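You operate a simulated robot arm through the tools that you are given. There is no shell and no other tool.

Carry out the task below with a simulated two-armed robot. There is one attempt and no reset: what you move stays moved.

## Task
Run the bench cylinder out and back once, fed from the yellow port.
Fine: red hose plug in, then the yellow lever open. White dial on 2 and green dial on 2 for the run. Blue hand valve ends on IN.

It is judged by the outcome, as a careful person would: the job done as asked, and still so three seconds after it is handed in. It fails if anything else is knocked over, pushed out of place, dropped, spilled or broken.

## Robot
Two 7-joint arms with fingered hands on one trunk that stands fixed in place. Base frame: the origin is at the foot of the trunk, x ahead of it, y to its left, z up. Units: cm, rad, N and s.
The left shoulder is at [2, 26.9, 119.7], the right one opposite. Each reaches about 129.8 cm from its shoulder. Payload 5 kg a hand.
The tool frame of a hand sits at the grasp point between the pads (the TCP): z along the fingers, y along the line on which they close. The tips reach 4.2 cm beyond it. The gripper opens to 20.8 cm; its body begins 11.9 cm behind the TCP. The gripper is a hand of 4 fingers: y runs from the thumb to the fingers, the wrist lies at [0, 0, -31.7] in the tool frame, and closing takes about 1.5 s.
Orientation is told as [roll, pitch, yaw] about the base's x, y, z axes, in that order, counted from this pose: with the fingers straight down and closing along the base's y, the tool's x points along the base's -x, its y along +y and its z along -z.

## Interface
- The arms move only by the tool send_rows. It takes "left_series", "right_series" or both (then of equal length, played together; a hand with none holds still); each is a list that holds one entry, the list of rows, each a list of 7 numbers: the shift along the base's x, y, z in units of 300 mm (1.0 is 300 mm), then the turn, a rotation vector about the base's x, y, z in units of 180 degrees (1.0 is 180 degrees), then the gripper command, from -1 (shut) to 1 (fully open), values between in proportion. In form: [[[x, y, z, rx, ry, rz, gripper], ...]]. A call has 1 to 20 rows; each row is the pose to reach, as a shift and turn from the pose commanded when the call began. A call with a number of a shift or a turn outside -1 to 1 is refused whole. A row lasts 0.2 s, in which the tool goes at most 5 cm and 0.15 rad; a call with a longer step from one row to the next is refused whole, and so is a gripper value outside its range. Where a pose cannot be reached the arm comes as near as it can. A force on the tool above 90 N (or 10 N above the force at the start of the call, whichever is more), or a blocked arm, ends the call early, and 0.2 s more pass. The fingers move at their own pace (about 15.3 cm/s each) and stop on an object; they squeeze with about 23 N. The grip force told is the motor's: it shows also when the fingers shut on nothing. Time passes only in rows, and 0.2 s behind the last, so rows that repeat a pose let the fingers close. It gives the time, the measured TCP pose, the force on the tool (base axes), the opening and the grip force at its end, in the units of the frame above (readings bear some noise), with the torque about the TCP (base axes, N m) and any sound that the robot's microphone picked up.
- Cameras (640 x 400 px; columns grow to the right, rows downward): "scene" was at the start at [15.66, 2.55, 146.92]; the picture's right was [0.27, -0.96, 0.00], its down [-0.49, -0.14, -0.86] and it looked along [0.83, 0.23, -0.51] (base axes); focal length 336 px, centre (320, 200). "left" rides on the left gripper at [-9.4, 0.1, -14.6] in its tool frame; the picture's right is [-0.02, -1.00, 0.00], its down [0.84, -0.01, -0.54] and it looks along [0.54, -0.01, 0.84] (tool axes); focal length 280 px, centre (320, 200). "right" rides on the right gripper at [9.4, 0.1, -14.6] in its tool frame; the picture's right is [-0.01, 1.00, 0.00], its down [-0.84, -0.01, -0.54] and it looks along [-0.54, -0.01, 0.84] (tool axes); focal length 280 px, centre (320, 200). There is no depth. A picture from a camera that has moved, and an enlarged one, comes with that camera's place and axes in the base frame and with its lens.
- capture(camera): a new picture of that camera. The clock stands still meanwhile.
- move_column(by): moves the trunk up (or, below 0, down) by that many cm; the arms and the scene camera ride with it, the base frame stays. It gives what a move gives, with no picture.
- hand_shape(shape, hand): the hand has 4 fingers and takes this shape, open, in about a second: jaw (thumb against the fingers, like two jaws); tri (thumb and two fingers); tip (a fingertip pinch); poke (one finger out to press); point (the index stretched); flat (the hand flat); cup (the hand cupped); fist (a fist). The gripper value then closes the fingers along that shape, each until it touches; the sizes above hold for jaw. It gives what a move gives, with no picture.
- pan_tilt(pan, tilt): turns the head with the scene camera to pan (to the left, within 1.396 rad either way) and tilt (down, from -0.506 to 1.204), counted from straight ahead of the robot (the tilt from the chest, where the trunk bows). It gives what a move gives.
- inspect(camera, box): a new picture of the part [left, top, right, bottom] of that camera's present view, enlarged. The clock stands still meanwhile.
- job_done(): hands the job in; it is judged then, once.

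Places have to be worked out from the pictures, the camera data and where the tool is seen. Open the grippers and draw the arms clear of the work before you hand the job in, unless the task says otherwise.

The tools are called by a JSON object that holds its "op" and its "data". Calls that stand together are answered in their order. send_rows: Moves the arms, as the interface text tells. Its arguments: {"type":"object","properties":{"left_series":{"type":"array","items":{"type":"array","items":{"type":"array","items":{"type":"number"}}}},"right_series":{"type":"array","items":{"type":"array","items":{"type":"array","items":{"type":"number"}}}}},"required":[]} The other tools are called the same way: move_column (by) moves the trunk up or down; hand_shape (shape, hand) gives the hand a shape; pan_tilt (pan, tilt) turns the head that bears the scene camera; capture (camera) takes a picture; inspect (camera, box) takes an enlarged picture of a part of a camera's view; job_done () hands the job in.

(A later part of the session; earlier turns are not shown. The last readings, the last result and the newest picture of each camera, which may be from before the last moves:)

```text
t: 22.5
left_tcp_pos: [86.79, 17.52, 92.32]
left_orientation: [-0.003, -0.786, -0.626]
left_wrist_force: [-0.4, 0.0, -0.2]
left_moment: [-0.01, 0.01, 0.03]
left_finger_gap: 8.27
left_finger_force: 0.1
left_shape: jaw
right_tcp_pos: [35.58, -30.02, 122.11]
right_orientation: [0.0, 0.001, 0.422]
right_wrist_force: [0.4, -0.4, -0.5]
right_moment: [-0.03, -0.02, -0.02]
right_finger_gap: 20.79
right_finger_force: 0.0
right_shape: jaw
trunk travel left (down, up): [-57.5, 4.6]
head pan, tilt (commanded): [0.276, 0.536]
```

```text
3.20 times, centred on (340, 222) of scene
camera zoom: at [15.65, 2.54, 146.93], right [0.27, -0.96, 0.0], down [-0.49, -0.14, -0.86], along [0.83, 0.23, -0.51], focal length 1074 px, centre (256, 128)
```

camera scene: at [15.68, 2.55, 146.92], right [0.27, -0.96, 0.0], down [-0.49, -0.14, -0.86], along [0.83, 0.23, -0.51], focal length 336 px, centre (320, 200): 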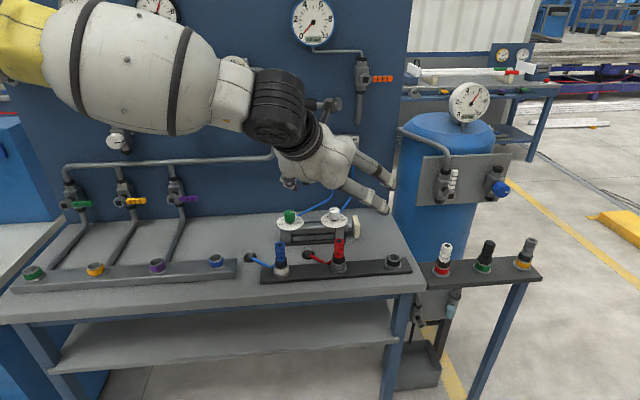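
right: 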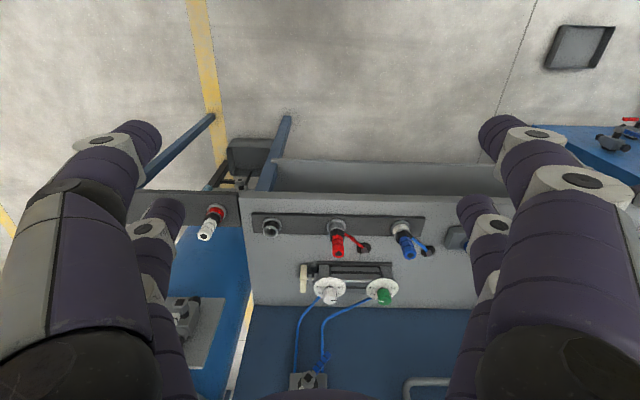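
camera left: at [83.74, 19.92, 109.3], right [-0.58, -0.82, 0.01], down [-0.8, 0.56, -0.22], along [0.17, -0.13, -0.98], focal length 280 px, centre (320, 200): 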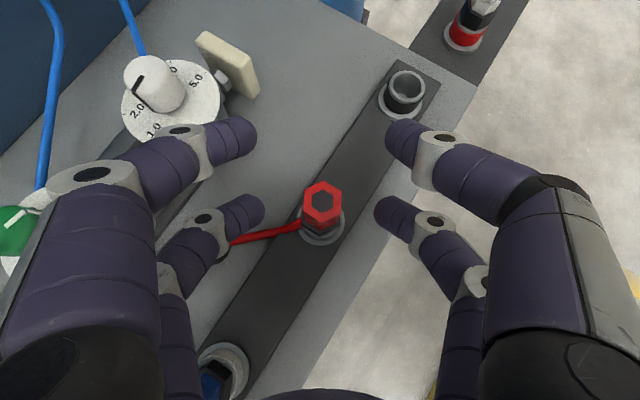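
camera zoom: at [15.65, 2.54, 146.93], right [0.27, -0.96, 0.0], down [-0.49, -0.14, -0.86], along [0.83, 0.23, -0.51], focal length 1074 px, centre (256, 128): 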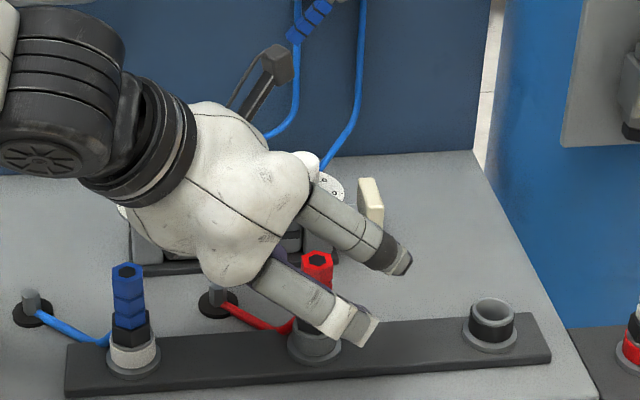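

The plug stands centred between the rear tips with its flats facing them. I close the fingers now.

{"op": "send_rows", "data": {"left_series": [[[0, 0, 0, 0, 0, 0, -1], [0, 0, 0, 0, 0, 0, -1], [0, 0, 0, 0, 0, 0, -1], [0, 0, 0, 0, 0, 0, -1], [0, 0, 0, 0, 0, 0, -1], [0, 0, 0, 0, 0, 0, -1], [0, 0, 0, 0, 0, 0, -1]]]}}

{"op": "capture", "data": {"camera": "left"}}

{"op": "inspect", "data": {"camera": "left", "box": [220, 100, 440, 280]}}

```text
t: 24.1
left_tcp_pos: [86.75, 17.58, 92.28]
left_orientation: [-0.003, -0.788, -0.624]
left_wrist_force: [-0.1, 0.3, -1.8]
left_moment: [-0.01, -0.02, 0.01]
left_finger_gap: 0.0
left_finger_force: 22.9
left_shape: jaw
right_tcp_pos: [35.63, -29.98, 122.05]
right_orientation: [0.001, 0.0, 0.423]
right_wrist_force: [-0.6, -0.7, 0.0]
right_moment: [0.04, -0.03, 0.0]
right_finger_gap: 20.8
right_finger_force: 0.1
right_shape: jaw
trunk travel left (down, up): [-57.5, 4.6]
head pan, tilt (commanded): [0.276, 0.536]
```

```text
taken
camera left: at [83.76, 19.93, 109.27], right [-0.58, -0.82, 0.01], down [-0.8, 0.56, -0.22], along [0.17, -0.13, -0.98], focal length 280 px, centre (320, 200)
```

left: 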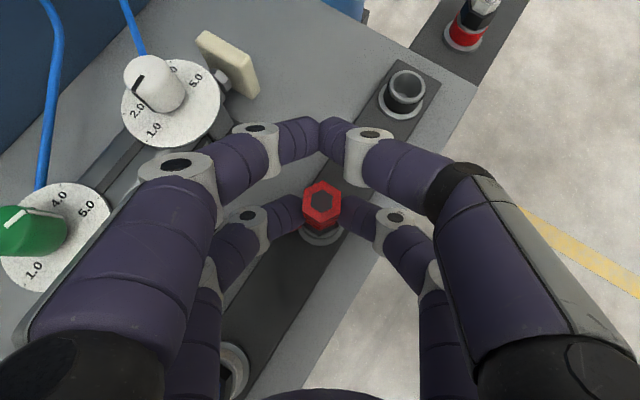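

```text
2.22 times, centred on (330, 190) of left
camera zoom: at [83.76, 19.93, 109.27], right [-0.58, -0.82, 0.01], down [-0.8, 0.56, -0.22], along [0.17, -0.13, -0.98], focal length 623 px, centre (298, 222)
```

zoom: 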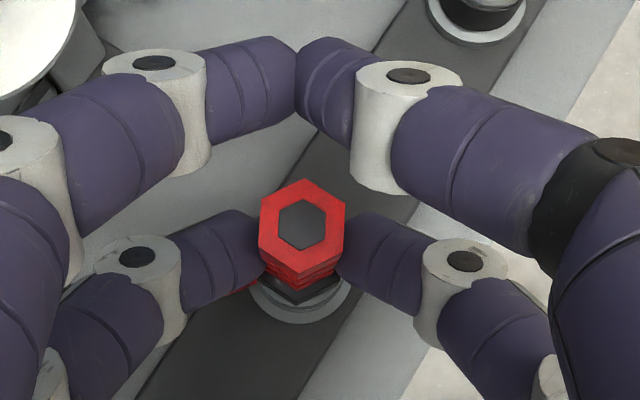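

The front pair met each other and the rear pair holds the red plug. I lift gently by 3 cm and watch whether the plug comes along.

{"op": "send_rows", "data": {"left_series": [[[0, 0, 0.02, 0, 0, 0, -1], [0, 0, 0.04, 0, 0, 0, -1], [0, 0, 0.06, 0, 0, 0, -1], [0, 0, 0.08, 0, 0, 0, -1], [0, 0, 0.1, 0, 0, 0, -1], [0, 0, 0.1, 0, 0, 0, -1]]]}}

{"op": "inspect", "data": {"camera": "left", "box": [220, 100, 440, 280]}}

{"op": "inspect", "data": {"camera": "scene", "box": [240, 160, 440, 285]}}

```text
t: 25.5
left_tcp_pos: [86.66, 17.48, 95.39]
left_orientation: [-0.002, -0.787, -0.624]
left_wrist_force: [-0.8, -0.2, -1.0]
left_moment: [-0.01, 0.01, 0.01]
left_finger_gap: 0.0
left_finger_force: 23.5
left_shape: jaw
right_tcp_pos: [35.72, -29.94, 122.08]
right_orientation: [0.0, 0.0, 0.422]
right_wrist_force: [-0.8, -0.1, -0.7]
right_moment: [-0.01, -0.01, 0.02]
right_finger_gap: 20.77
right_finger_force: 0.1
right_shape: jaw
trunk travel left (down, up): [-57.5, 4.6]
head pan, tilt (commanded): [0.276, 0.536]
```

```text
2.22 times, centred on (330, 190) of left
camera zoom: at [83.76, 19.97, 112.24], right [-0.58, -0.82, 0.01], down [-0.8, 0.56, -0.22], along [0.17, -0.13, -0.98], focal length 623 px, centre (298, 222)
```

zoom: 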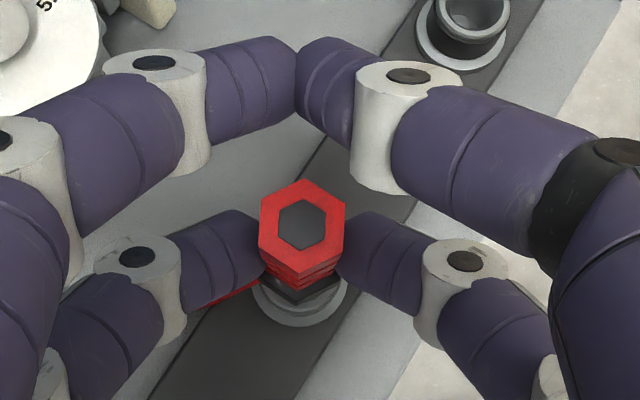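

```text
3.20 times, centred on (340, 222) of scene
camera zoom: at [15.67, 2.55, 146.92], right [0.27, -0.96, 0.0], down [-0.49, -0.14, -0.86], along [0.83, 0.23, -0.51], focal length 1074 px, centre (256, 128)
```

zoom: 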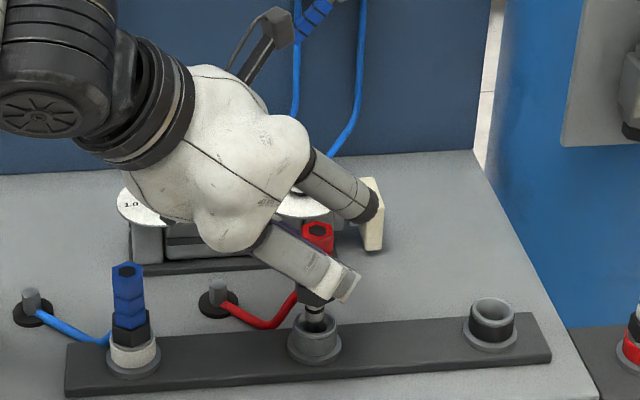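

The plug came out cleanly – its spigot shows above the socket and no force is felt. I lift it well above the neighbouring blue plug.

{"op": "send_rows", "data": {"left_series": [[[-0.02, 0, 0.1, 0, 0, 0, -1], [-0.04, 0, 0.2, 0, 0, 0, -1], [-0.06, 0, 0.3, 0, 0, 0, -1], [-0.08, 0.0, 0.4, 0, 0, 0, -1], [-0.1, 0.0, 0.48, 0, 0, 0, -1], [-0.1, 0.0, 0.48, 0, 0, 0, -1]]]}}

{"op": "capture", "data": {"camera": "scene"}}

{"op": "inspect", "data": {"camera": "left", "box": [220, 100, 440, 280]}}

```text
t: 26.9
left_tcp_pos: [83.67, 17.52, 109.57]
left_orientation: [-0.003, -0.786, -0.623]
left_wrist_force: [0.2, 0.4, -2.0]
left_moment: [-0.05, 0.0, -0.04]
left_finger_gap: 0.0
left_finger_force: 22.9
left_shape: jaw
right_tcp_pos: [35.66, -29.84, 122.0]
right_orientation: [0.0, -0.001, 0.422]
right_wrist_force: [1.4, 0.1, 0.3]
right_moment: [-0.02, 0.07, 0.01]
right_finger_gap: 20.79
right_finger_force: 0.1
right_shape: jaw
trunk travel left (down, up): [-57.5, 4.6]
head pan, tilt (commanded): [0.276, 0.536]
```

```text
taken
camera scene: at [15.74, 2.58, 146.9], right [0.27, -0.96, 0.0], down [-0.49, -0.14, -0.86], along [0.83, 0.23, -0.51], focal length 336 px, centre (320, 200)
```

scene: 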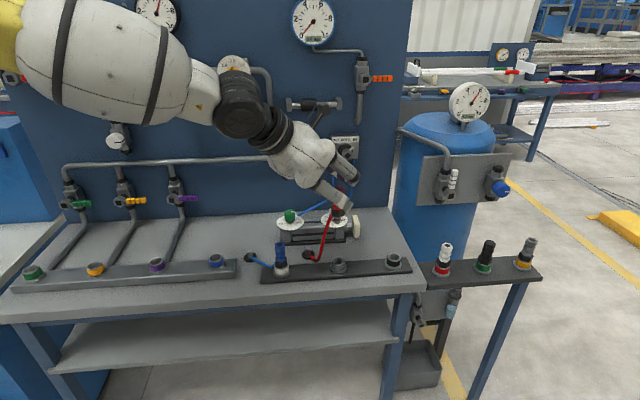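

```text
2.22 times, centred on (330, 190) of left
camera zoom: at [80.76, 19.94, 126.64], right [-0.58, -0.82, 0.01], down [-0.8, 0.56, -0.22], along [0.17, -0.13, -0.98], focal length 623 px, centre (298, 222)
```

zoom: 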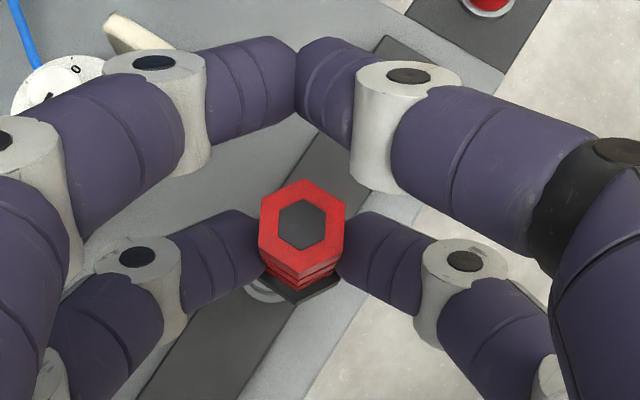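

The plug is held firmly and the hose pays out. I carry it leftward along the bench toward the yellow port, turning the hand back to face the bench on the way.

{"op": "send_rows", "data": {"left_series": [[[-0.03, 0.1, 0, 0, 0, 0.016, -1], [-0.06, 0.2, 0, 0, 0, 0.032, -1], [-0.09, 0.3, 0, 0, 0, 0.048, -1], [-0.12, 0.4, 0, 0, 0, 0.064, -1], [-0.15, 0.5, 0, 0, 0, 0.08, -1], [-0.18, 0.6, 0, 0, 0, 0.096, -1], [-0.2, 0.7, 0, 0, 0, 0.111, -1]]]}}

{"op": "send_rows", "data": {"left_series": [[[-0.03, 0.1, 0, 0, 0, 0.016, -1], [-0.06, 0.2, 0, 0, 0, 0.032, -1], [-0.09, 0.3, 0, 0, 0, 0.048, -1], [-0.12, 0.4, 0, 0, 0, 0.064, -1], [-0.15, 0.5, 0, 0, 0, 0.08, -1], [-0.18, 0.6, 0, 0, 0, 0.096, -1], [-0.2, 0.7, 0, 0, 0, 0.111, -1]]]}}

{"op": "capture", "data": {"camera": "scene"}}

{"op": "capture", "data": {"camera": "left"}}

```text
t: 28.5
left_tcp_pos: [77.64, 38.76, 109.7]
left_orientation: [-0.003, -0.786, -0.272]
left_wrist_force: [-0.1, 1.0, -1.5]
left_moment: [-0.07, -0.04, -0.05]
left_finger_gap: 0.01
left_finger_force: 22.9
left_shape: jaw
right_tcp_pos: [35.68, -29.91, 122.01]
right_orientation: [0.0, 0.001, 0.423]
right_wrist_force: [0.5, 0.6, 0.3]
right_moment: [-0.08, -0.02, 0.01]
right_finger_gap: 20.77
right_finger_force: 0.0
right_shape: jaw
trunk travel left (down, up): [-57.5, 4.6]
head pan, tilt (commanded): [0.276, 0.536]
```

```text
t: 30.1
left_tcp_pos: [71.56, 59.5, 109.49]
left_orientation: [-0.005, -0.786, 0.075]
left_wrist_force: [0.0, -0.4, -2.0]
left_moment: [-0.09, -0.01, -0.07]
left_finger_gap: 0.0
left_finger_force: 23.0
left_shape: jaw
right_tcp_pos: [35.72, -29.95, 122.1]
right_orientation: [0.0, 0.001, 0.422]
right_wrist_force: [0.9, -0.7, 1.2]
right_moment: [-0.09, 0.0, 0.02]
right_finger_gap: 20.76
right_finger_force: 0.1
right_shape: jaw
trunk travel left (down, up): [-57.5, 4.6]
head pan, tilt (commanded): [0.276, 0.536]
```

```text
taken
camera scene: at [15.67, 2.66, 146.92], right [0.27, -0.96, 0.0], down [-0.49, -0.14, -0.86], along [0.83, 0.23, -0.51], focal length 336 px, centre (320, 200)
```

scene: 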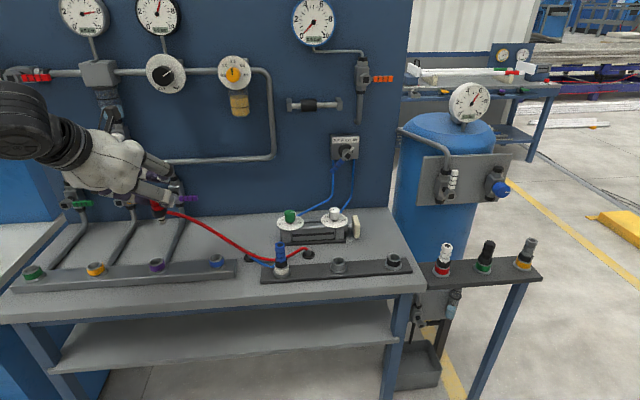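

```text
taken
camera left: at [67.79, 59.56, 126.51], right [0.08, -1.0, 0.01], down [-0.97, -0.08, -0.22], along [0.22, 0.0, -0.98], focal length 280 px, centre (320, 200)
```

left: 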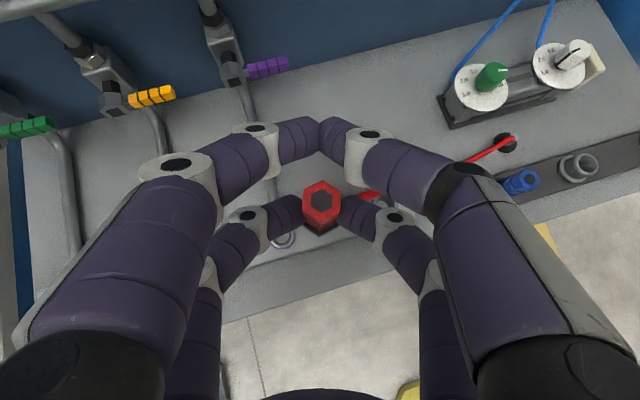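

The plug hangs straight and the hose follows. I go on to above the yellow port.

{"op": "send_rows", "data": {"left_series": [[[-0.025, 0.11, 0, 0, 0, 0.016, -1], [-0.05, 0.22, 0, 0, 0, 0.032, -1], [-0.075, 0.33, 0, 0, 0, 0.048, -1], [-0.1, 0.44, 0, 0, 0, 0.064, -1], [-0.12, 0.55, 0, 0, 0, 0.08, -1], [-0.14, 0.65, 0, 0, 0, 0.096, -1], [-0.16, 0.76, 0, 0, 0, 0.111, -1], [-0.16, 0.76, 0, 0, 0, 0.111, -1]]]}}

{"op": "capture", "data": {"camera": "left"}}

{"op": "capture", "data": {"camera": "scene"}}

```text
t: 31.9
left_tcp_pos: [66.92, 82.1, 109.58]
left_orientation: [-0.001, -0.787, 0.423]
left_wrist_force: [-0.7, -0.6, -0.8]
left_moment: [0.01, 0.04, 0.0]
left_finger_gap: 0.01
left_finger_force: 22.7
left_shape: jaw
right_tcp_pos: [35.61, -30.08, 121.99]
right_orientation: [0.0, -0.001, 0.423]
right_wrist_force: [0.2, 0.5, -0.3]
right_moment: [0.07, 0.0, -0.01]
right_finger_gap: 20.8
right_finger_force: 0.1
right_shape: jaw
trunk travel left (down, up): [-57.5, 4.6]
head pan, tilt (commanded): [0.276, 0.536]
```

```text
taken
camera left: at [63.41, 80.9, 126.56], right [0.42, -0.91, 0.01], down [-0.89, -0.41, -0.22], along [0.2, 0.08, -0.98], focal length 280 px, centre (320, 200)
```

left: 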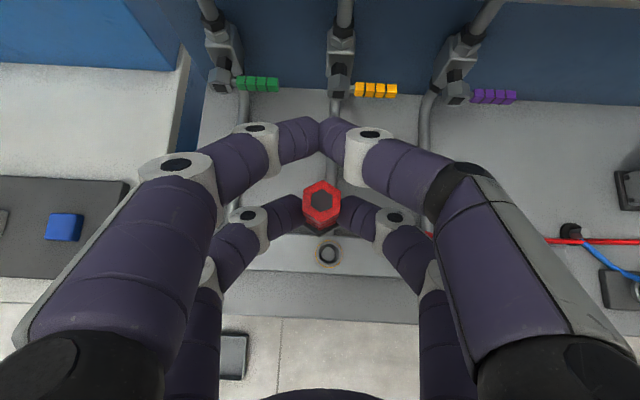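

```text
taken
camera scene: at [15.67, 2.5, 146.92], right [0.27, -0.96, 0.0], down [-0.49, -0.14, -0.86], along [0.83, 0.23, -0.51], focal length 336 px, centre (320, 200)
```

scene: 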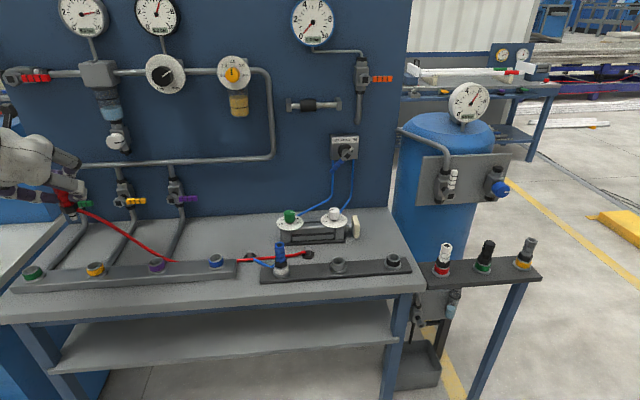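

A port ring shows just below the held plug in the left picture, in line with the yellow-lever pipe. I enlarge to confirm it is the yellow one and measure it.

{"op": "inspect", "data": {"camera": "left", "box": [230, 170, 430, 295]}}

{"op": "inspect", "data": {"camera": "scene", "box": [0, 130, 200, 300]}}

```text
3.20 times, centred on (330, 232) of left
camera zoom: at [63.41, 80.9, 126.56], right [0.42, -0.91, 0.01], down [-0.89, -0.41, -0.22], along [0.2, 0.08, -0.98], focal length 897 px, centre (288, 96)
```

zoom: 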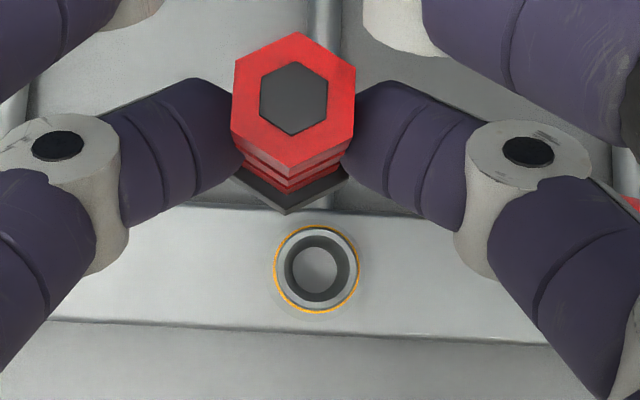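

```text
2.35 times, centred on (100, 215) of scene
camera zoom: at [15.67, 2.5, 146.92], right [0.27, -0.96, 0.0], down [-0.49, -0.14, -0.86], along [0.83, 0.23, -0.51], focal length 790 px, centre (838, 165)
```

zoom: 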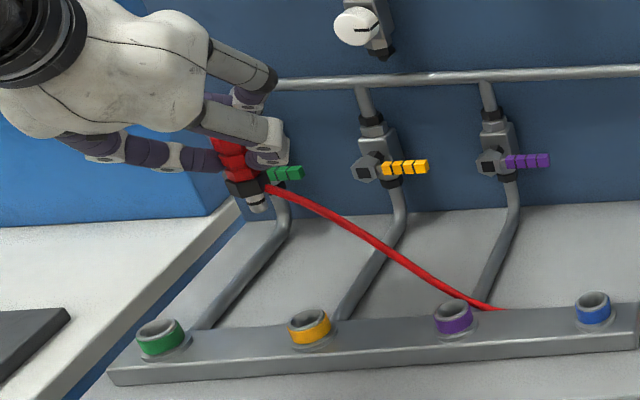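

It is the yellow port, rim centre at about (65.25, 79.7, 84.5), while the plug axis is now at about (67.2, 82.2). I shift over it and come down part way for a finer look.

{"op": "send_rows", "data": {"left_series": [[[-0.033, -0.042, -0.04, 0, 0, 0, -1], [-0.065, -0.083, -0.1, 0, 0, 0, -1], [-0.065, -0.083, -0.2, 0, 0, 0, -1], [-0.065, -0.083, -0.27, 0, 0, 0, -1], [-0.065, -0.083, -0.27, 0, 0, 0, -1]]]}}

{"op": "inspect", "data": {"camera": "left", "box": [230, 150, 430, 275]}}

{"op": "inspect", "data": {"camera": "scene", "box": [20, 180, 180, 300]}}

```text
t: 33.1
left_tcp_pos: [64.95, 79.8, 101.46]
left_orientation: [-0.003, -0.787, 0.423]
left_wrist_force: [-0.7, 0.4, -1.6]
left_moment: [-0.02, 0.01, 0.0]
left_finger_gap: 0.01
left_finger_force: 23.5
left_shape: jaw
right_tcp_pos: [35.6, -30.12, 122.06]
right_orientation: [0.0, 0.001, 0.42]
right_wrist_force: [0.4, 0.6, 0.5]
right_moment: [0.04, -0.01, 0.02]
right_finger_gap: 20.79
right_finger_force: 0.1
right_shape: jaw
trunk travel left (down, up): [-57.5, 4.6]
head pan, tilt (commanded): [0.276, 0.536]
```

```text
3.20 times, centred on (330, 212) of left
camera zoom: at [61.33, 78.45, 118.5], right [0.42, -0.91, 0.01], down [-0.89, -0.41, -0.22], along [0.2, 0.08, -0.98], focal length 897 px, centre (288, 160)
```

zoom: 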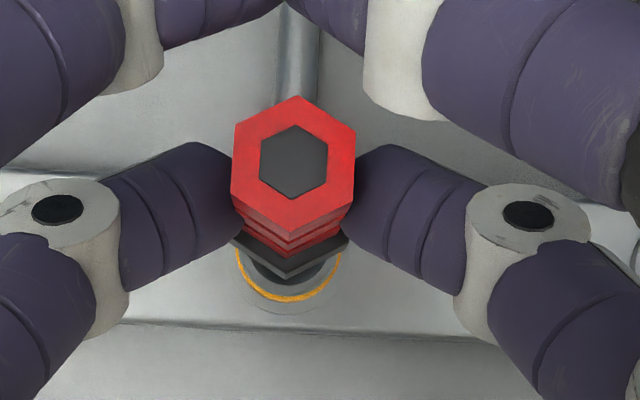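

```text
3.33 times, centred on (100, 240) of scene
camera zoom: at [15.66, 2.54, 146.92], right [0.27, -0.96, 0.0], down [-0.49, -0.14, -0.86], along [0.83, 0.23, -0.51], focal length 1118 px, centre (1053, 67)
```

zoom: 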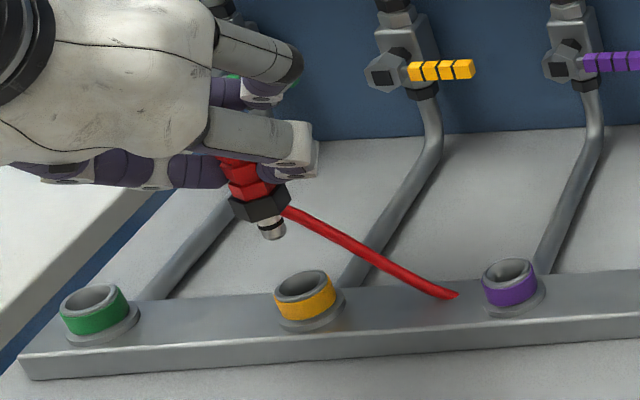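

The plug hangs upright over the port with an offset of at most a few mm. I zoom in closer from the scene camera to settle the sideways error.

{"op": "inspect", "data": {"camera": "scene", "box": [65, 215, 129, 265]}}

{"op": "inspect", "data": {"camera": "left", "box": [290, 180, 350, 250]}}

```text
8.00 times, centred on (97, 240) of scene
camera zoom: at [15.66, 2.54, 146.92], right [0.27, -0.96, 0.0], down [-0.49, -0.14, -0.86], along [0.83, 0.23, -0.51], focal length 2684 px, centre (2104, -120)
```

zoom: 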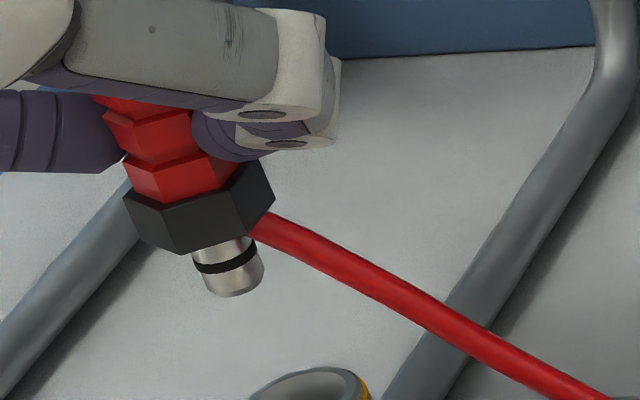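

```text
5.71 times, centred on (320, 215) of left
camera zoom: at [61.33, 78.45, 118.5], right [0.42, -0.91, 0.01], down [-0.89, -0.41, -0.22], along [0.2, 0.08, -0.98], focal length 1602 px, centre (320, 114)
```

zoom: 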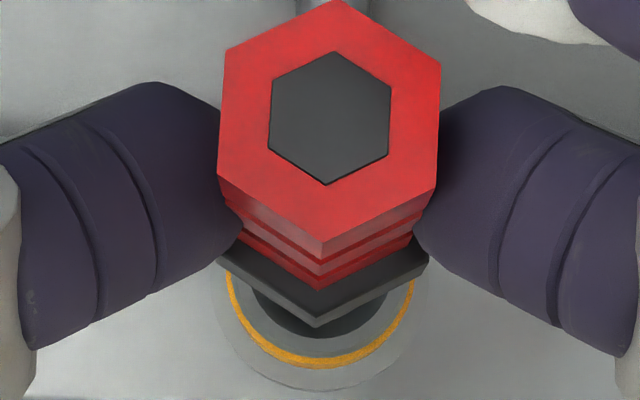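

Both views agree the plug must go about 2–3 mm toward -y. I correct that and lower 5 cm to bring the spigot just above the rim.

{"op": "send_rows", "data": {"left_series": [[[0, -0.008, -0.05, 0, 0, 0, -1], [0, -0.008, -0.1, 0, 0, 0, -1], [0, -0.008, -0.14, 0, 0, 0, -1], [0, -0.008, -0.165, 0, 0, 0, -1], [0, -0.008, -0.165, 0, 0, 0, -1]]]}}

{"op": "inspect", "data": {"camera": "scene", "box": [65, 230, 129, 280]}}

{"op": "inspect", "data": {"camera": "left", "box": [290, 180, 350, 250]}}

```text
t: 34.3
left_tcp_pos: [64.97, 79.56, 96.58]
left_orientation: [-0.002, -0.788, 0.423]
left_wrist_force: [-0.2, 0.3, -1.3]
left_moment: [0.02, 0.03, -0.02]
left_finger_gap: 0.0
left_finger_force: 23.2
left_shape: jaw
right_tcp_pos: [35.62, -29.8, 122.14]
right_orientation: [0.001, 0.001, 0.422]
right_wrist_force: [-0.6, 0.4, 0.1]
right_moment: [-0.05, 0.03, -0.04]
right_finger_gap: 20.78
right_finger_force: 0.1
right_shape: jaw
trunk travel left (down, up): [-57.5, 4.6]
head pan, tilt (commanded): [0.276, 0.536]
```

```text
8.00 times, centred on (97, 255) of scene
camera zoom: at [15.67, 2.56, 146.92], right [0.27, -0.96, 0.0], down [-0.49, -0.14, -0.86], along [0.83, 0.23, -0.51], focal length 2684 px, centre (2104, -240)
```

zoom: 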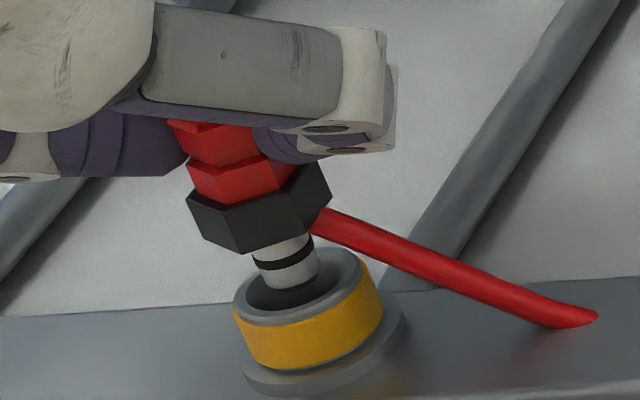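

```text
5.71 times, centred on (320, 215) of left
camera zoom: at [61.42, 78.31, 113.55], right [0.42, -0.91, 0.01], down [-0.89, -0.41, -0.22], along [0.2, 0.08, -0.98], focal length 1602 px, centre (320, 114)
```

zoom: 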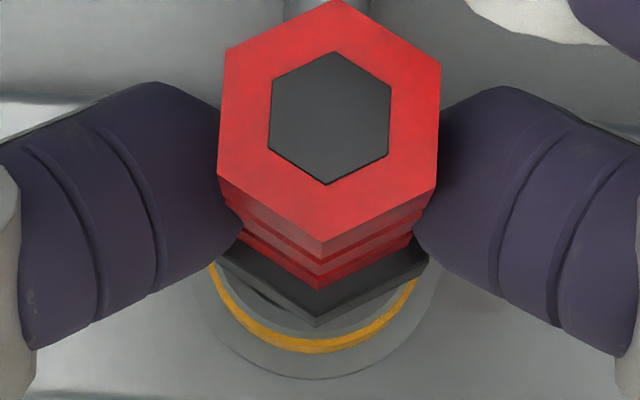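

The spigot tip is at the port mouth, centred within about 1–2 mm. I push down slowly by 1.5 cm and check the force.

{"op": "send_rows", "data": {"left_series": [[[0, -0.002, -0.015, 0, 0, 0, -1], [0, -0.003, -0.03, 0, 0, 0, -1], [0, -0.003, -0.04, 0, 0, 0, -1], [0, -0.003, -0.05, 0, 0, 0, -1]]]}}

{"op": "inspect", "data": {"camera": "scene", "box": [65, 230, 129, 280]}}

{"op": "inspect", "data": {"camera": "left", "box": [290, 180, 350, 250]}}

```text
t: 35.3
left_tcp_pos: [65.01, 79.34, 95.08]
left_orientation: [-0.003, -0.786, 0.422]
left_wrist_force: [0.6, 1.0, -1.8]
left_moment: [0.02, -0.02, 0.01]
left_finger_gap: 0.0
left_finger_force: 22.9
left_shape: jaw
right_tcp_pos: [35.54, -29.97, 122.13]
right_orientation: [0.001, 0.0, 0.423]
right_wrist_force: [1.0, 0.4, 0.0]
right_moment: [-0.01, -0.02, 0.0]
right_finger_gap: 20.78
right_finger_force: 0.0
right_shape: jaw
trunk travel left (down, up): [-57.5, 4.6]
head pan, tilt (commanded): [0.276, 0.536]
```

```text
8.00 times, centred on (97, 255) of scene
camera zoom: at [15.68, 2.57, 146.92], right [0.27, -0.96, 0.0], down [-0.49, -0.14, -0.86], along [0.83, 0.23, -0.51], focal length 2684 px, centre (2104, -240)
```

zoom: 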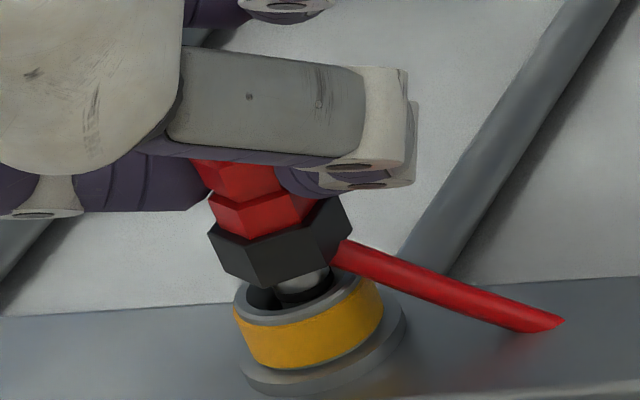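

```text
5.71 times, centred on (320, 215) of left
camera zoom: at [61.45, 78.13, 112.11], right [0.42, -0.91, 0.01], down [-0.89, -0.41, -0.22], along [0.2, 0.08, -0.98], focal length 1602 px, centre (320, 114)
```

zoom: 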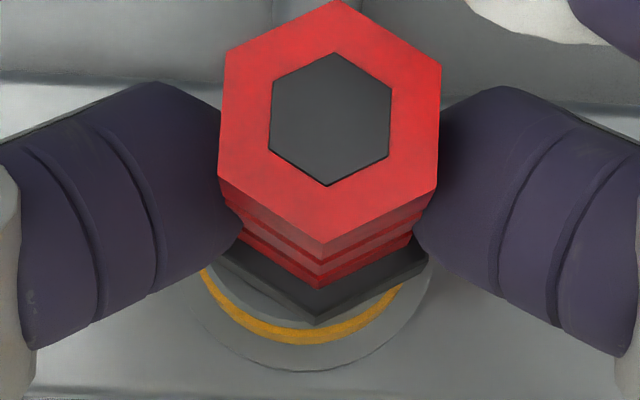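

The spigot has entered the mouth without any contact force; it sits roughly 2–3 mm too far right and toward the wall. I correct by (-0.2, +0.12) cm and go further down.

{"op": "send_rows", "data": {"left_series": [[[-0.007, 0.005, 0, 0, 0, 0, -1], [-0.007, 0.005, -0.015, 0, 0, 0, -1], [-0.007, 0.005, -0.03, 0, 0, 0, -1], [-0.007, 0.005, -0.03, 0, 0, 0, -1]]]}}

{"op": "inspect", "data": {"camera": "scene", "box": [65, 230, 129, 280]}}

{"op": "inspect", "data": {"camera": "left", "box": [290, 180, 350, 250]}}

```text
t: 36.3
left_tcp_pos: [64.75, 79.51, 94.26]
left_orientation: [-0.004, -0.787, 0.422]
left_wrist_force: [0.6, -0.1, 3.0]
left_moment: [-0.01, -0.02, -0.02]
left_finger_gap: 0.0
left_finger_force: 22.7
left_shape: jaw
right_tcp_pos: [35.56, -30.01, 122.06]
right_orientation: [-0.001, 0.001, 0.422]
right_wrist_force: [0.1, -0.1, 0.2]
right_moment: [-0.01, 0.03, 0.02]
right_finger_gap: 20.8
right_finger_force: 0.2
right_shape: jaw
trunk travel left (down, up): [-57.5, 4.6]
head pan, tilt (commanded): [0.276, 0.536]
```

```text
8.00 times, centred on (97, 255) of scene
camera zoom: at [15.65, 2.52, 146.92], right [0.27, -0.96, 0.0], down [-0.49, -0.14, -0.86], along [0.83, 0.23, -0.51], focal length 2684 px, centre (2104, -240)
```

zoom: 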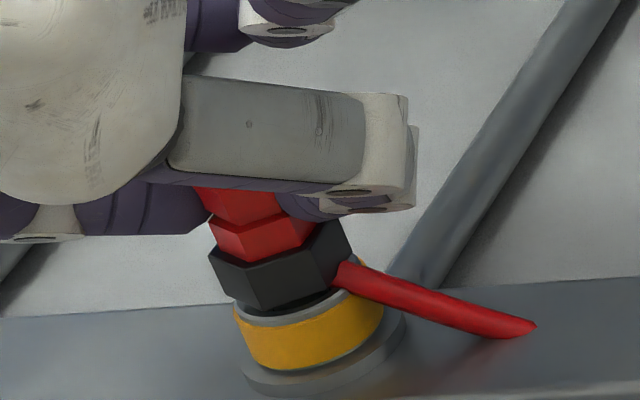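

```text
5.71 times, centred on (320, 215) of left
camera zoom: at [61.25, 78.26, 111.28], right [0.42, -0.91, 0.01], down [-0.89, -0.41, -0.22], along [0.2, 0.08, -0.98], focal length 1602 px, centre (320, 114)
```

zoom: 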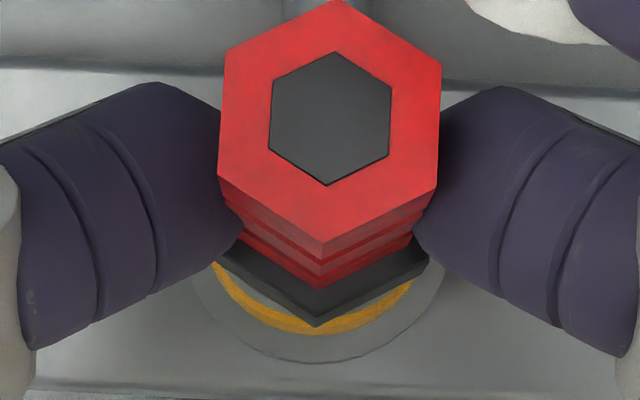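

Contact begins (about 5 N up). I keep pressing down in small steps until it seats.

{"op": "send_rows", "data": {"left_series": [[[0, 0, -0.008, 0, 0, 0, -1], [0, 0, -0.016, 0, 0, 0, -1], [0, 0, -0.024, 0, 0, 0, -1], [0, 0, -0.024, 0, 0, 0, -1]]]}}

{"op": "inspect", "data": {"camera": "scene", "box": [65, 230, 129, 280]}}

{"op": "inspect", "data": {"camera": "left", "box": [290, 180, 350, 250]}}

```text
t: 37.3
left_tcp_pos: [64.81, 79.58, 93.74]
left_orientation: [-0.002, -0.789, 0.422]
left_wrist_force: [-2.6, -0.9, 10.7]
left_moment: [-0.1, 0.07, 0.03]
left_finger_gap: 0.0
left_finger_force: 22.6
left_shape: jaw
right_tcp_pos: [35.5, -30.1, 122.13]
right_orientation: [0.0, -0.001, 0.422]
right_wrist_force: [-0.6, 0.2, -0.3]
right_moment: [-0.01, -0.01, 0.01]
right_finger_gap: 20.78
right_finger_force: 0.1
right_shape: jaw
trunk travel left (down, up): [-57.5, 4.6]
head pan, tilt (commanded): [0.276, 0.536]
```

```text
8.00 times, centred on (97, 255) of scene
camera zoom: at [15.61, 2.48, 146.94], right [0.27, -0.96, 0.0], down [-0.49, -0.14, -0.86], along [0.83, 0.23, -0.51], focal length 2684 px, centre (2104, -240)
```

zoom: 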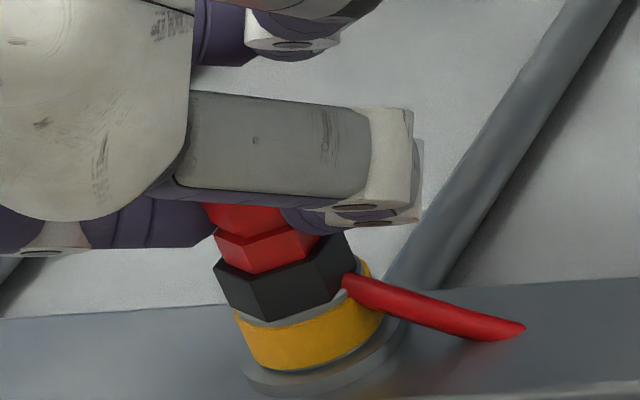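

```text
5.71 times, centred on (320, 215) of left
camera zoom: at [61.22, 78.29, 110.73], right [0.42, -0.91, 0.01], down [-0.89, -0.41, -0.22], along [0.2, 0.08, -0.98], focal length 1602 px, centre (320, 114)
```

zoom: 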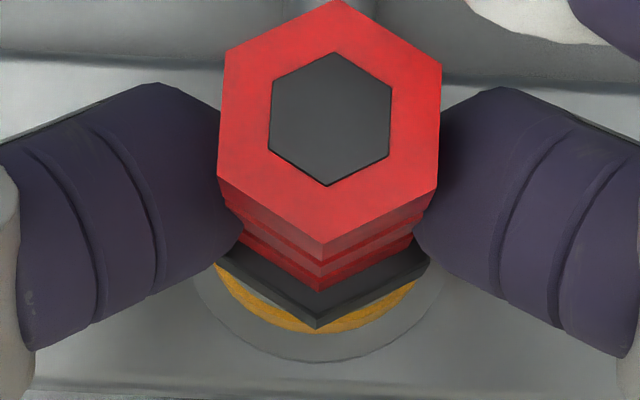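

Force is 11 N with the collar nearly on the rim. I keep pressing a few millimetres more.

{"op": "send_rows", "data": {"left_series": [[[0, 0, -0.008, 0, 0, 0, -1], [0, 0, -0.016, 0, 0, 0, -1], [0, 0, -0.024, 0, 0, 0, -1], [0, 0, -0.03, 0, 0, 0, -1]]]}}

{"op": "inspect", "data": {"camera": "scene", "box": [65, 230, 129, 280]}}

{"op": "inspect", "data": {"camera": "left", "box": [290, 180, 350, 250]}}

```text
t: 38.3
left_tcp_pos: [64.66, 79.49, 92.94]
left_orientation: [-0.001, -0.79, 0.42]
left_wrist_force: [-5.8, 0.3, 31.2]
left_moment: [0.04, 0.27, 0.01]
left_finger_gap: 0.01
left_finger_force: 22.2
left_shape: jaw
right_tcp_pos: [35.46, -30.01, 122.05]
right_orientation: [0.003, -0.001, 0.423]
right_wrist_force: [1.0, -0.7, 0.5]
right_moment: [0.0, -0.04, -0.01]
right_finger_gap: 20.81
right_finger_force: 0.1
right_shape: jaw
trunk travel left (down, up): [-57.5, 4.6]
head pan, tilt (commanded): [0.276, 0.536]
```

```text
8.00 times, centred on (97, 255) of scene
camera zoom: at [15.5, 2.34, 146.95], right [0.27, -0.96, 0.0], down [-0.49, -0.14, -0.86], along [0.83, 0.24, -0.51], focal length 2684 px, centre (2104, -240)
```

zoom: 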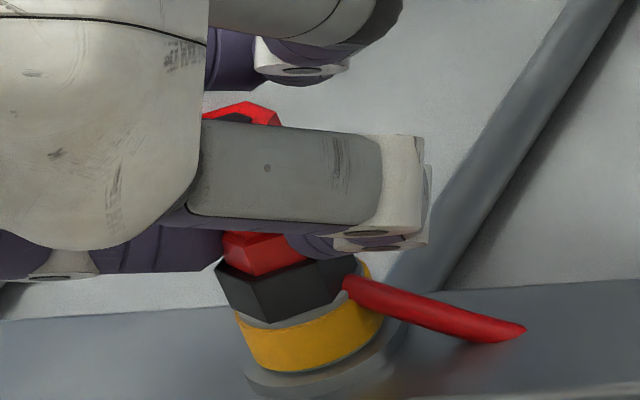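

```text
5.71 times, centred on (320, 215) of left
camera zoom: at [61.13, 78.2, 109.85], right [0.42, -0.91, 0.01], down [-0.89, -0.41, -0.22], along [0.2, 0.08, -0.98], focal length 1602 px, centre (320, 114)
```

zoom: 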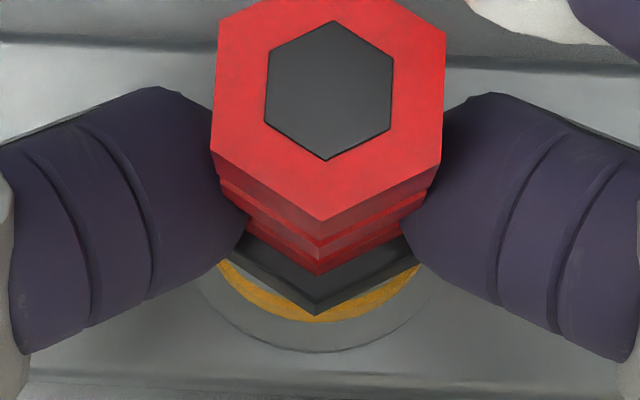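

The fingers slid down the plug at 31 N and the collar now sits at the rim. I open the fingers and rise clear to see whether it is fully seated.

{"op": "send_rows", "data": {"left_series": [[[0, 0, 0.01, 0, 0, 0, -0.6], [0, 0, 0.02, 0, 0, 0, -0.3], [0, 0, 0.02, 0, 0, 0, -0.2], [0, 0, 0.02, 0, 0, 0, -0.2], [0, 0, 0.1, 0, 0, 0, -0.2], [0, 0, 0.2, 0, 0, 0, -0.2], [0, 0, 0.3, 0, 0, 0, -0.2], [0, 0, 0.4, 0, 0, 0, -0.2]]]}}

{"op": "inspect", "data": {"camera": "scene", "box": [20, 180, 180, 300]}}

{"op": "inspect", "data": {"camera": "scene", "box": [65, 230, 129, 280]}}

{"op": "inspect", "data": {"camera": "left", "box": [230, 150, 430, 275]}}

```text
t: 40.1
left_tcp_pos: [64.61, 79.6, 104.42]
left_orientation: [-0.001, -0.787, 0.421]
left_wrist_force: [0.5, -0.1, -1.1]
left_moment: [0.02, 0.0, 0.05]
left_finger_gap: 8.27
left_finger_force: 0.0
left_shape: jaw
right_tcp_pos: [35.6, -29.97, 122.05]
right_orientation: [-0.001, -0.001, 0.422]
right_wrist_force: [-0.3, 0.2, 0.6]
right_moment: [0.02, -0.02, -0.03]
right_finger_gap: 20.82
right_finger_force: 0.0
right_shape: jaw
trunk travel left (down, up): [-57.5, 4.6]
head pan, tilt (commanded): [0.276, 0.536]
```

```text
3.33 times, centred on (100, 240) of scene
camera zoom: at [15.64, 2.51, 146.93], right [0.27, -0.96, 0.0], down [-0.49, -0.14, -0.86], along [0.83, 0.23, -0.51], focal length 1118 px, centre (1053, 67)
```

zoom: 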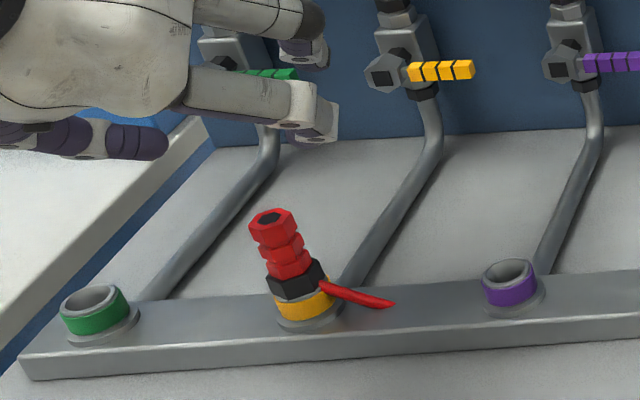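

```text
8.00 times, centred on (97, 255) of scene
camera zoom: at [15.64, 2.51, 146.93], right [0.27, -0.96, 0.0], down [-0.49, -0.14, -0.86], along [0.83, 0.23, -0.51], focal length 2684 px, centre (2104, -240)
```

zoom: 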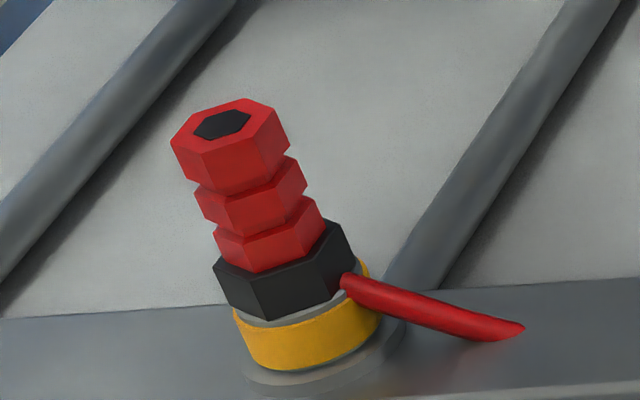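

```text
3.20 times, centred on (330, 212) of left
camera zoom: at [61.2, 78.31, 121.56], right [0.42, -0.91, 0.01], down [-0.89, -0.41, -0.22], along [0.2, 0.08, -0.98], focal length 897 px, centre (288, 160)
```

zoom: 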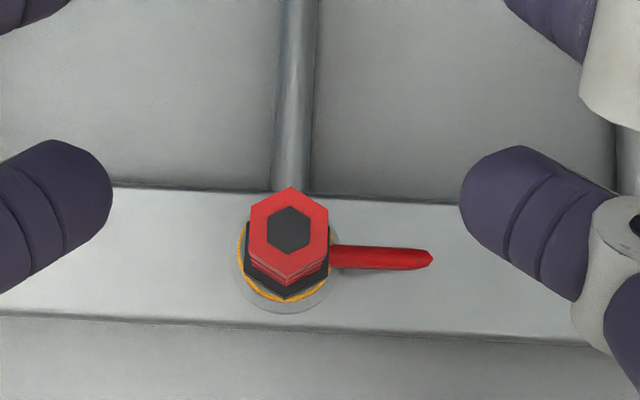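

The plug stands upright in the yellow port with its collar on the rim. To be sure it is fully home I close the fingers and press on its top.

{"op": "send_rows", "data": {"left_series": [[[0.01, 0, 0, 0, 0, 0, -1], [0.01, 0, 0, 0, 0, 0, -1], [0.01, 0, 0, 0, 0, 0, -1], [0.01, 0, 0, 0, 0, 0, -1], [0.01, 0, -0.1, 0, 0, 0, -1], [0.01, 0, -0.18, 0, 0, 0, -1], [0.01, 0, -0.2, 0, 0, 0, -1], [0.01, 0, -0.22, 0, 0, 0, -1], [0.01, 0, -0.24, 0, 0, 0, -1]]]}}

{"op": "inspect", "data": {"camera": "left", "box": [230, 150, 430, 275]}}

{"op": "inspect", "data": {"camera": "scene", "box": [65, 230, 129, 280]}}

```text
t: 42.1
left_tcp_pos: [65.17, 79.61, 98.26]
left_orientation: [-0.001, -0.799, 0.421]
left_wrist_force: [-1.8, 1.2, 45.2]
left_moment: [0.18, -0.06, 0.01]
left_finger_gap: 0.0
left_finger_force: 23.2
left_shape: jaw
right_tcp_pos: [35.39, -30.16, 122.03]
right_orientation: [0.003, -0.003, 0.423]
right_wrist_force: [-0.7, 0.0, -0.4]
right_moment: [0.01, 0.0, 0.02]
right_finger_gap: 20.78
right_finger_force: 0.1
right_shape: jaw
trunk travel left (down, up): [-57.5, 4.6]
head pan, tilt (commanded): [0.276, 0.536]
```

```text
3.20 times, centred on (330, 212) of left
camera zoom: at [61.4, 78.15, 115.25], right [0.42, -0.91, 0.01], down [-0.88, -0.41, -0.23], along [0.21, 0.08, -0.97], focal length 897 px, centre (288, 160)
```

zoom: 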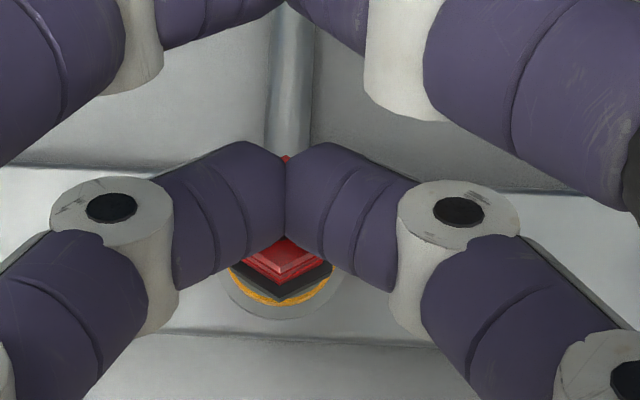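

```text
8.00 times, centred on (97, 255) of scene
camera zoom: at [15.44, 2.3, 147.01], right [0.27, -0.96, 0.0], down [-0.49, -0.14, -0.86], along [0.83, 0.24, -0.51], focal length 2684 px, centre (2104, -240)
```

zoom: 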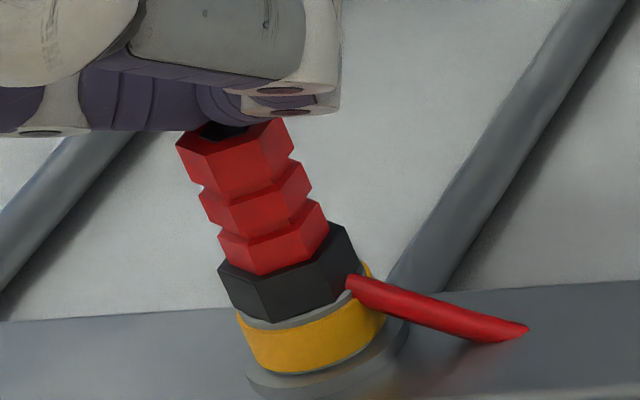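

45 N on top moved nothing, so the plug is fully seated. I raise the hand and form the "poke" shape to see which finger stands out, for pushing the yellow lever (handle centre ≈ (87.3, 83.1, 92.7), hub ≈ (86.1, 88.2, 92.3)).

{"op": "send_rows", "data": {"left_series": [[[0, 0, 0.1, 0, 0, 0, -1], [0, 0, 0.22, 0, 0, 0, -1], [0, 0, 0.36, 0, 0, 0, -1], [0, 0, 0.5, 0, 0, 0, -1], [0, 0, 0.6, 0, 0, 0, -1]]]}}

{"op": "hand_shape", "data": {"shape": "poke", "hand": "left"}}

{"op": "capture", "data": {"camera": "left"}}

{"op": "capture", "data": {"camera": "scene"}}

```text
t: 43.3
left_tcp_pos: [65.2, 79.53, 115.33]
left_orientation: [-0.001, -0.785, 0.421]
left_wrist_force: [0.2, 0.3, 1.1]
left_moment: [-0.01, -0.03, 0.02]
left_finger_gap: 0.01
left_finger_force: 23.6
left_shape: jaw
right_tcp_pos: [35.53, -30.0, 122.16]
right_orientation: [0.0, -0.002, 0.422]
right_wrist_force: [-0.5, -0.1, -0.1]
right_moment: [0.05, -0.04, 0.01]
right_finger_gap: 20.78
right_finger_force: 0.1
right_shape: jaw
trunk travel left (down, up): [-57.5, 4.6]
head pan, tilt (commanded): [0.276, 0.536]
```

```text
t: 44.2
left_tcp_pos: [65.2, 79.45, 115.36]
left_orientation: [-0.003, -0.786, 0.423]
left_wrist_force: [-0.1, -0.2, 0.3]
left_moment: [-0.01, 0.04, 0.01]
left_finger_gap: 0.0
left_finger_force: 0.0
left_shape: poke
right_tcp_pos: [35.63, -30.02, 122.1]
right_orientation: [0.0, 0.0, 0.422]
right_wrist_force: [0.5, -0.2, 0.5]
right_moment: [0.0, 0.05, 0.05]
right_finger_gap: 20.81
right_finger_force: 0.1
right_shape: jaw
trunk travel left (down, up): [-57.5, 4.6]
head pan, tilt (commanded): [0.276, 0.536]
```

```text
taken
camera left: at [61.7, 78.24, 132.35], right [0.42, -0.91, 0.01], down [-0.89, -0.41, -0.22], along [0.2, 0.08, -0.98], focal length 280 px, centre (320, 200)
```

left: 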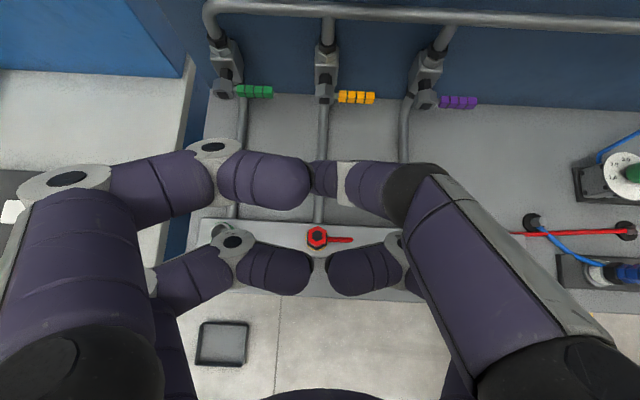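

```text
taken
camera scene: at [15.67, 2.53, 146.92], right [0.27, -0.96, 0.0], down [-0.49, -0.14, -0.86], along [0.83, 0.23, -0.51], focal length 336 px, centre (320, 200)
```

scene: 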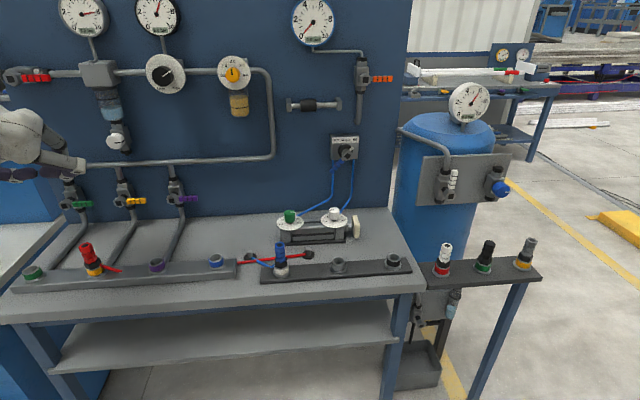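

The poke shape is hard to read from the hand camera. I pan the head left to see the hand and the levers from the side.

{"op": "pan_tilt", "data": {"pan": 0.75, "tilt": 0.45}}

{"op": "capture", "data": {"camera": "scene"}}

```text
t: 45.1
left_tcp_pos: [65.19, 79.57, 115.28]
left_orientation: [-0.004, -0.787, 0.422]
left_wrist_force: [0.1, -0.4, 0.6]
left_moment: [0.01, 0.0, 0.0]
left_finger_gap: 0.02
left_finger_force: 0.0
left_shape: poke
right_tcp_pos: [35.76, -29.99, 122.12]
right_orientation: [-0.002, 0.0, 0.423]
right_wrist_force: [0.4, 0.8, 0.0]
right_moment: [-0.04, 0.0, 0.0]
right_finger_gap: 20.81
right_finger_force: 0.1
right_shape: jaw
trunk travel left (down, up): [-57.5, 4.6]
head pan, tilt (commanded): [0.75, 0.45]
```

```text
taken
camera scene: at [13.72, 6.35, 147.69], right [0.68, -0.73, 0.0], down [-0.32, -0.3, -0.9], along [0.66, 0.61, -0.44], focal length 336 px, centre (320, 200)
```

scene: 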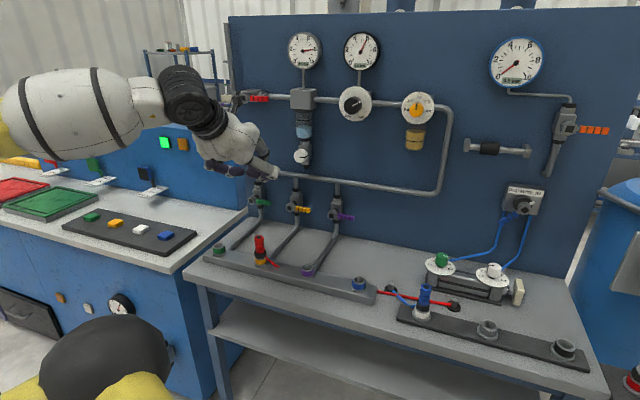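

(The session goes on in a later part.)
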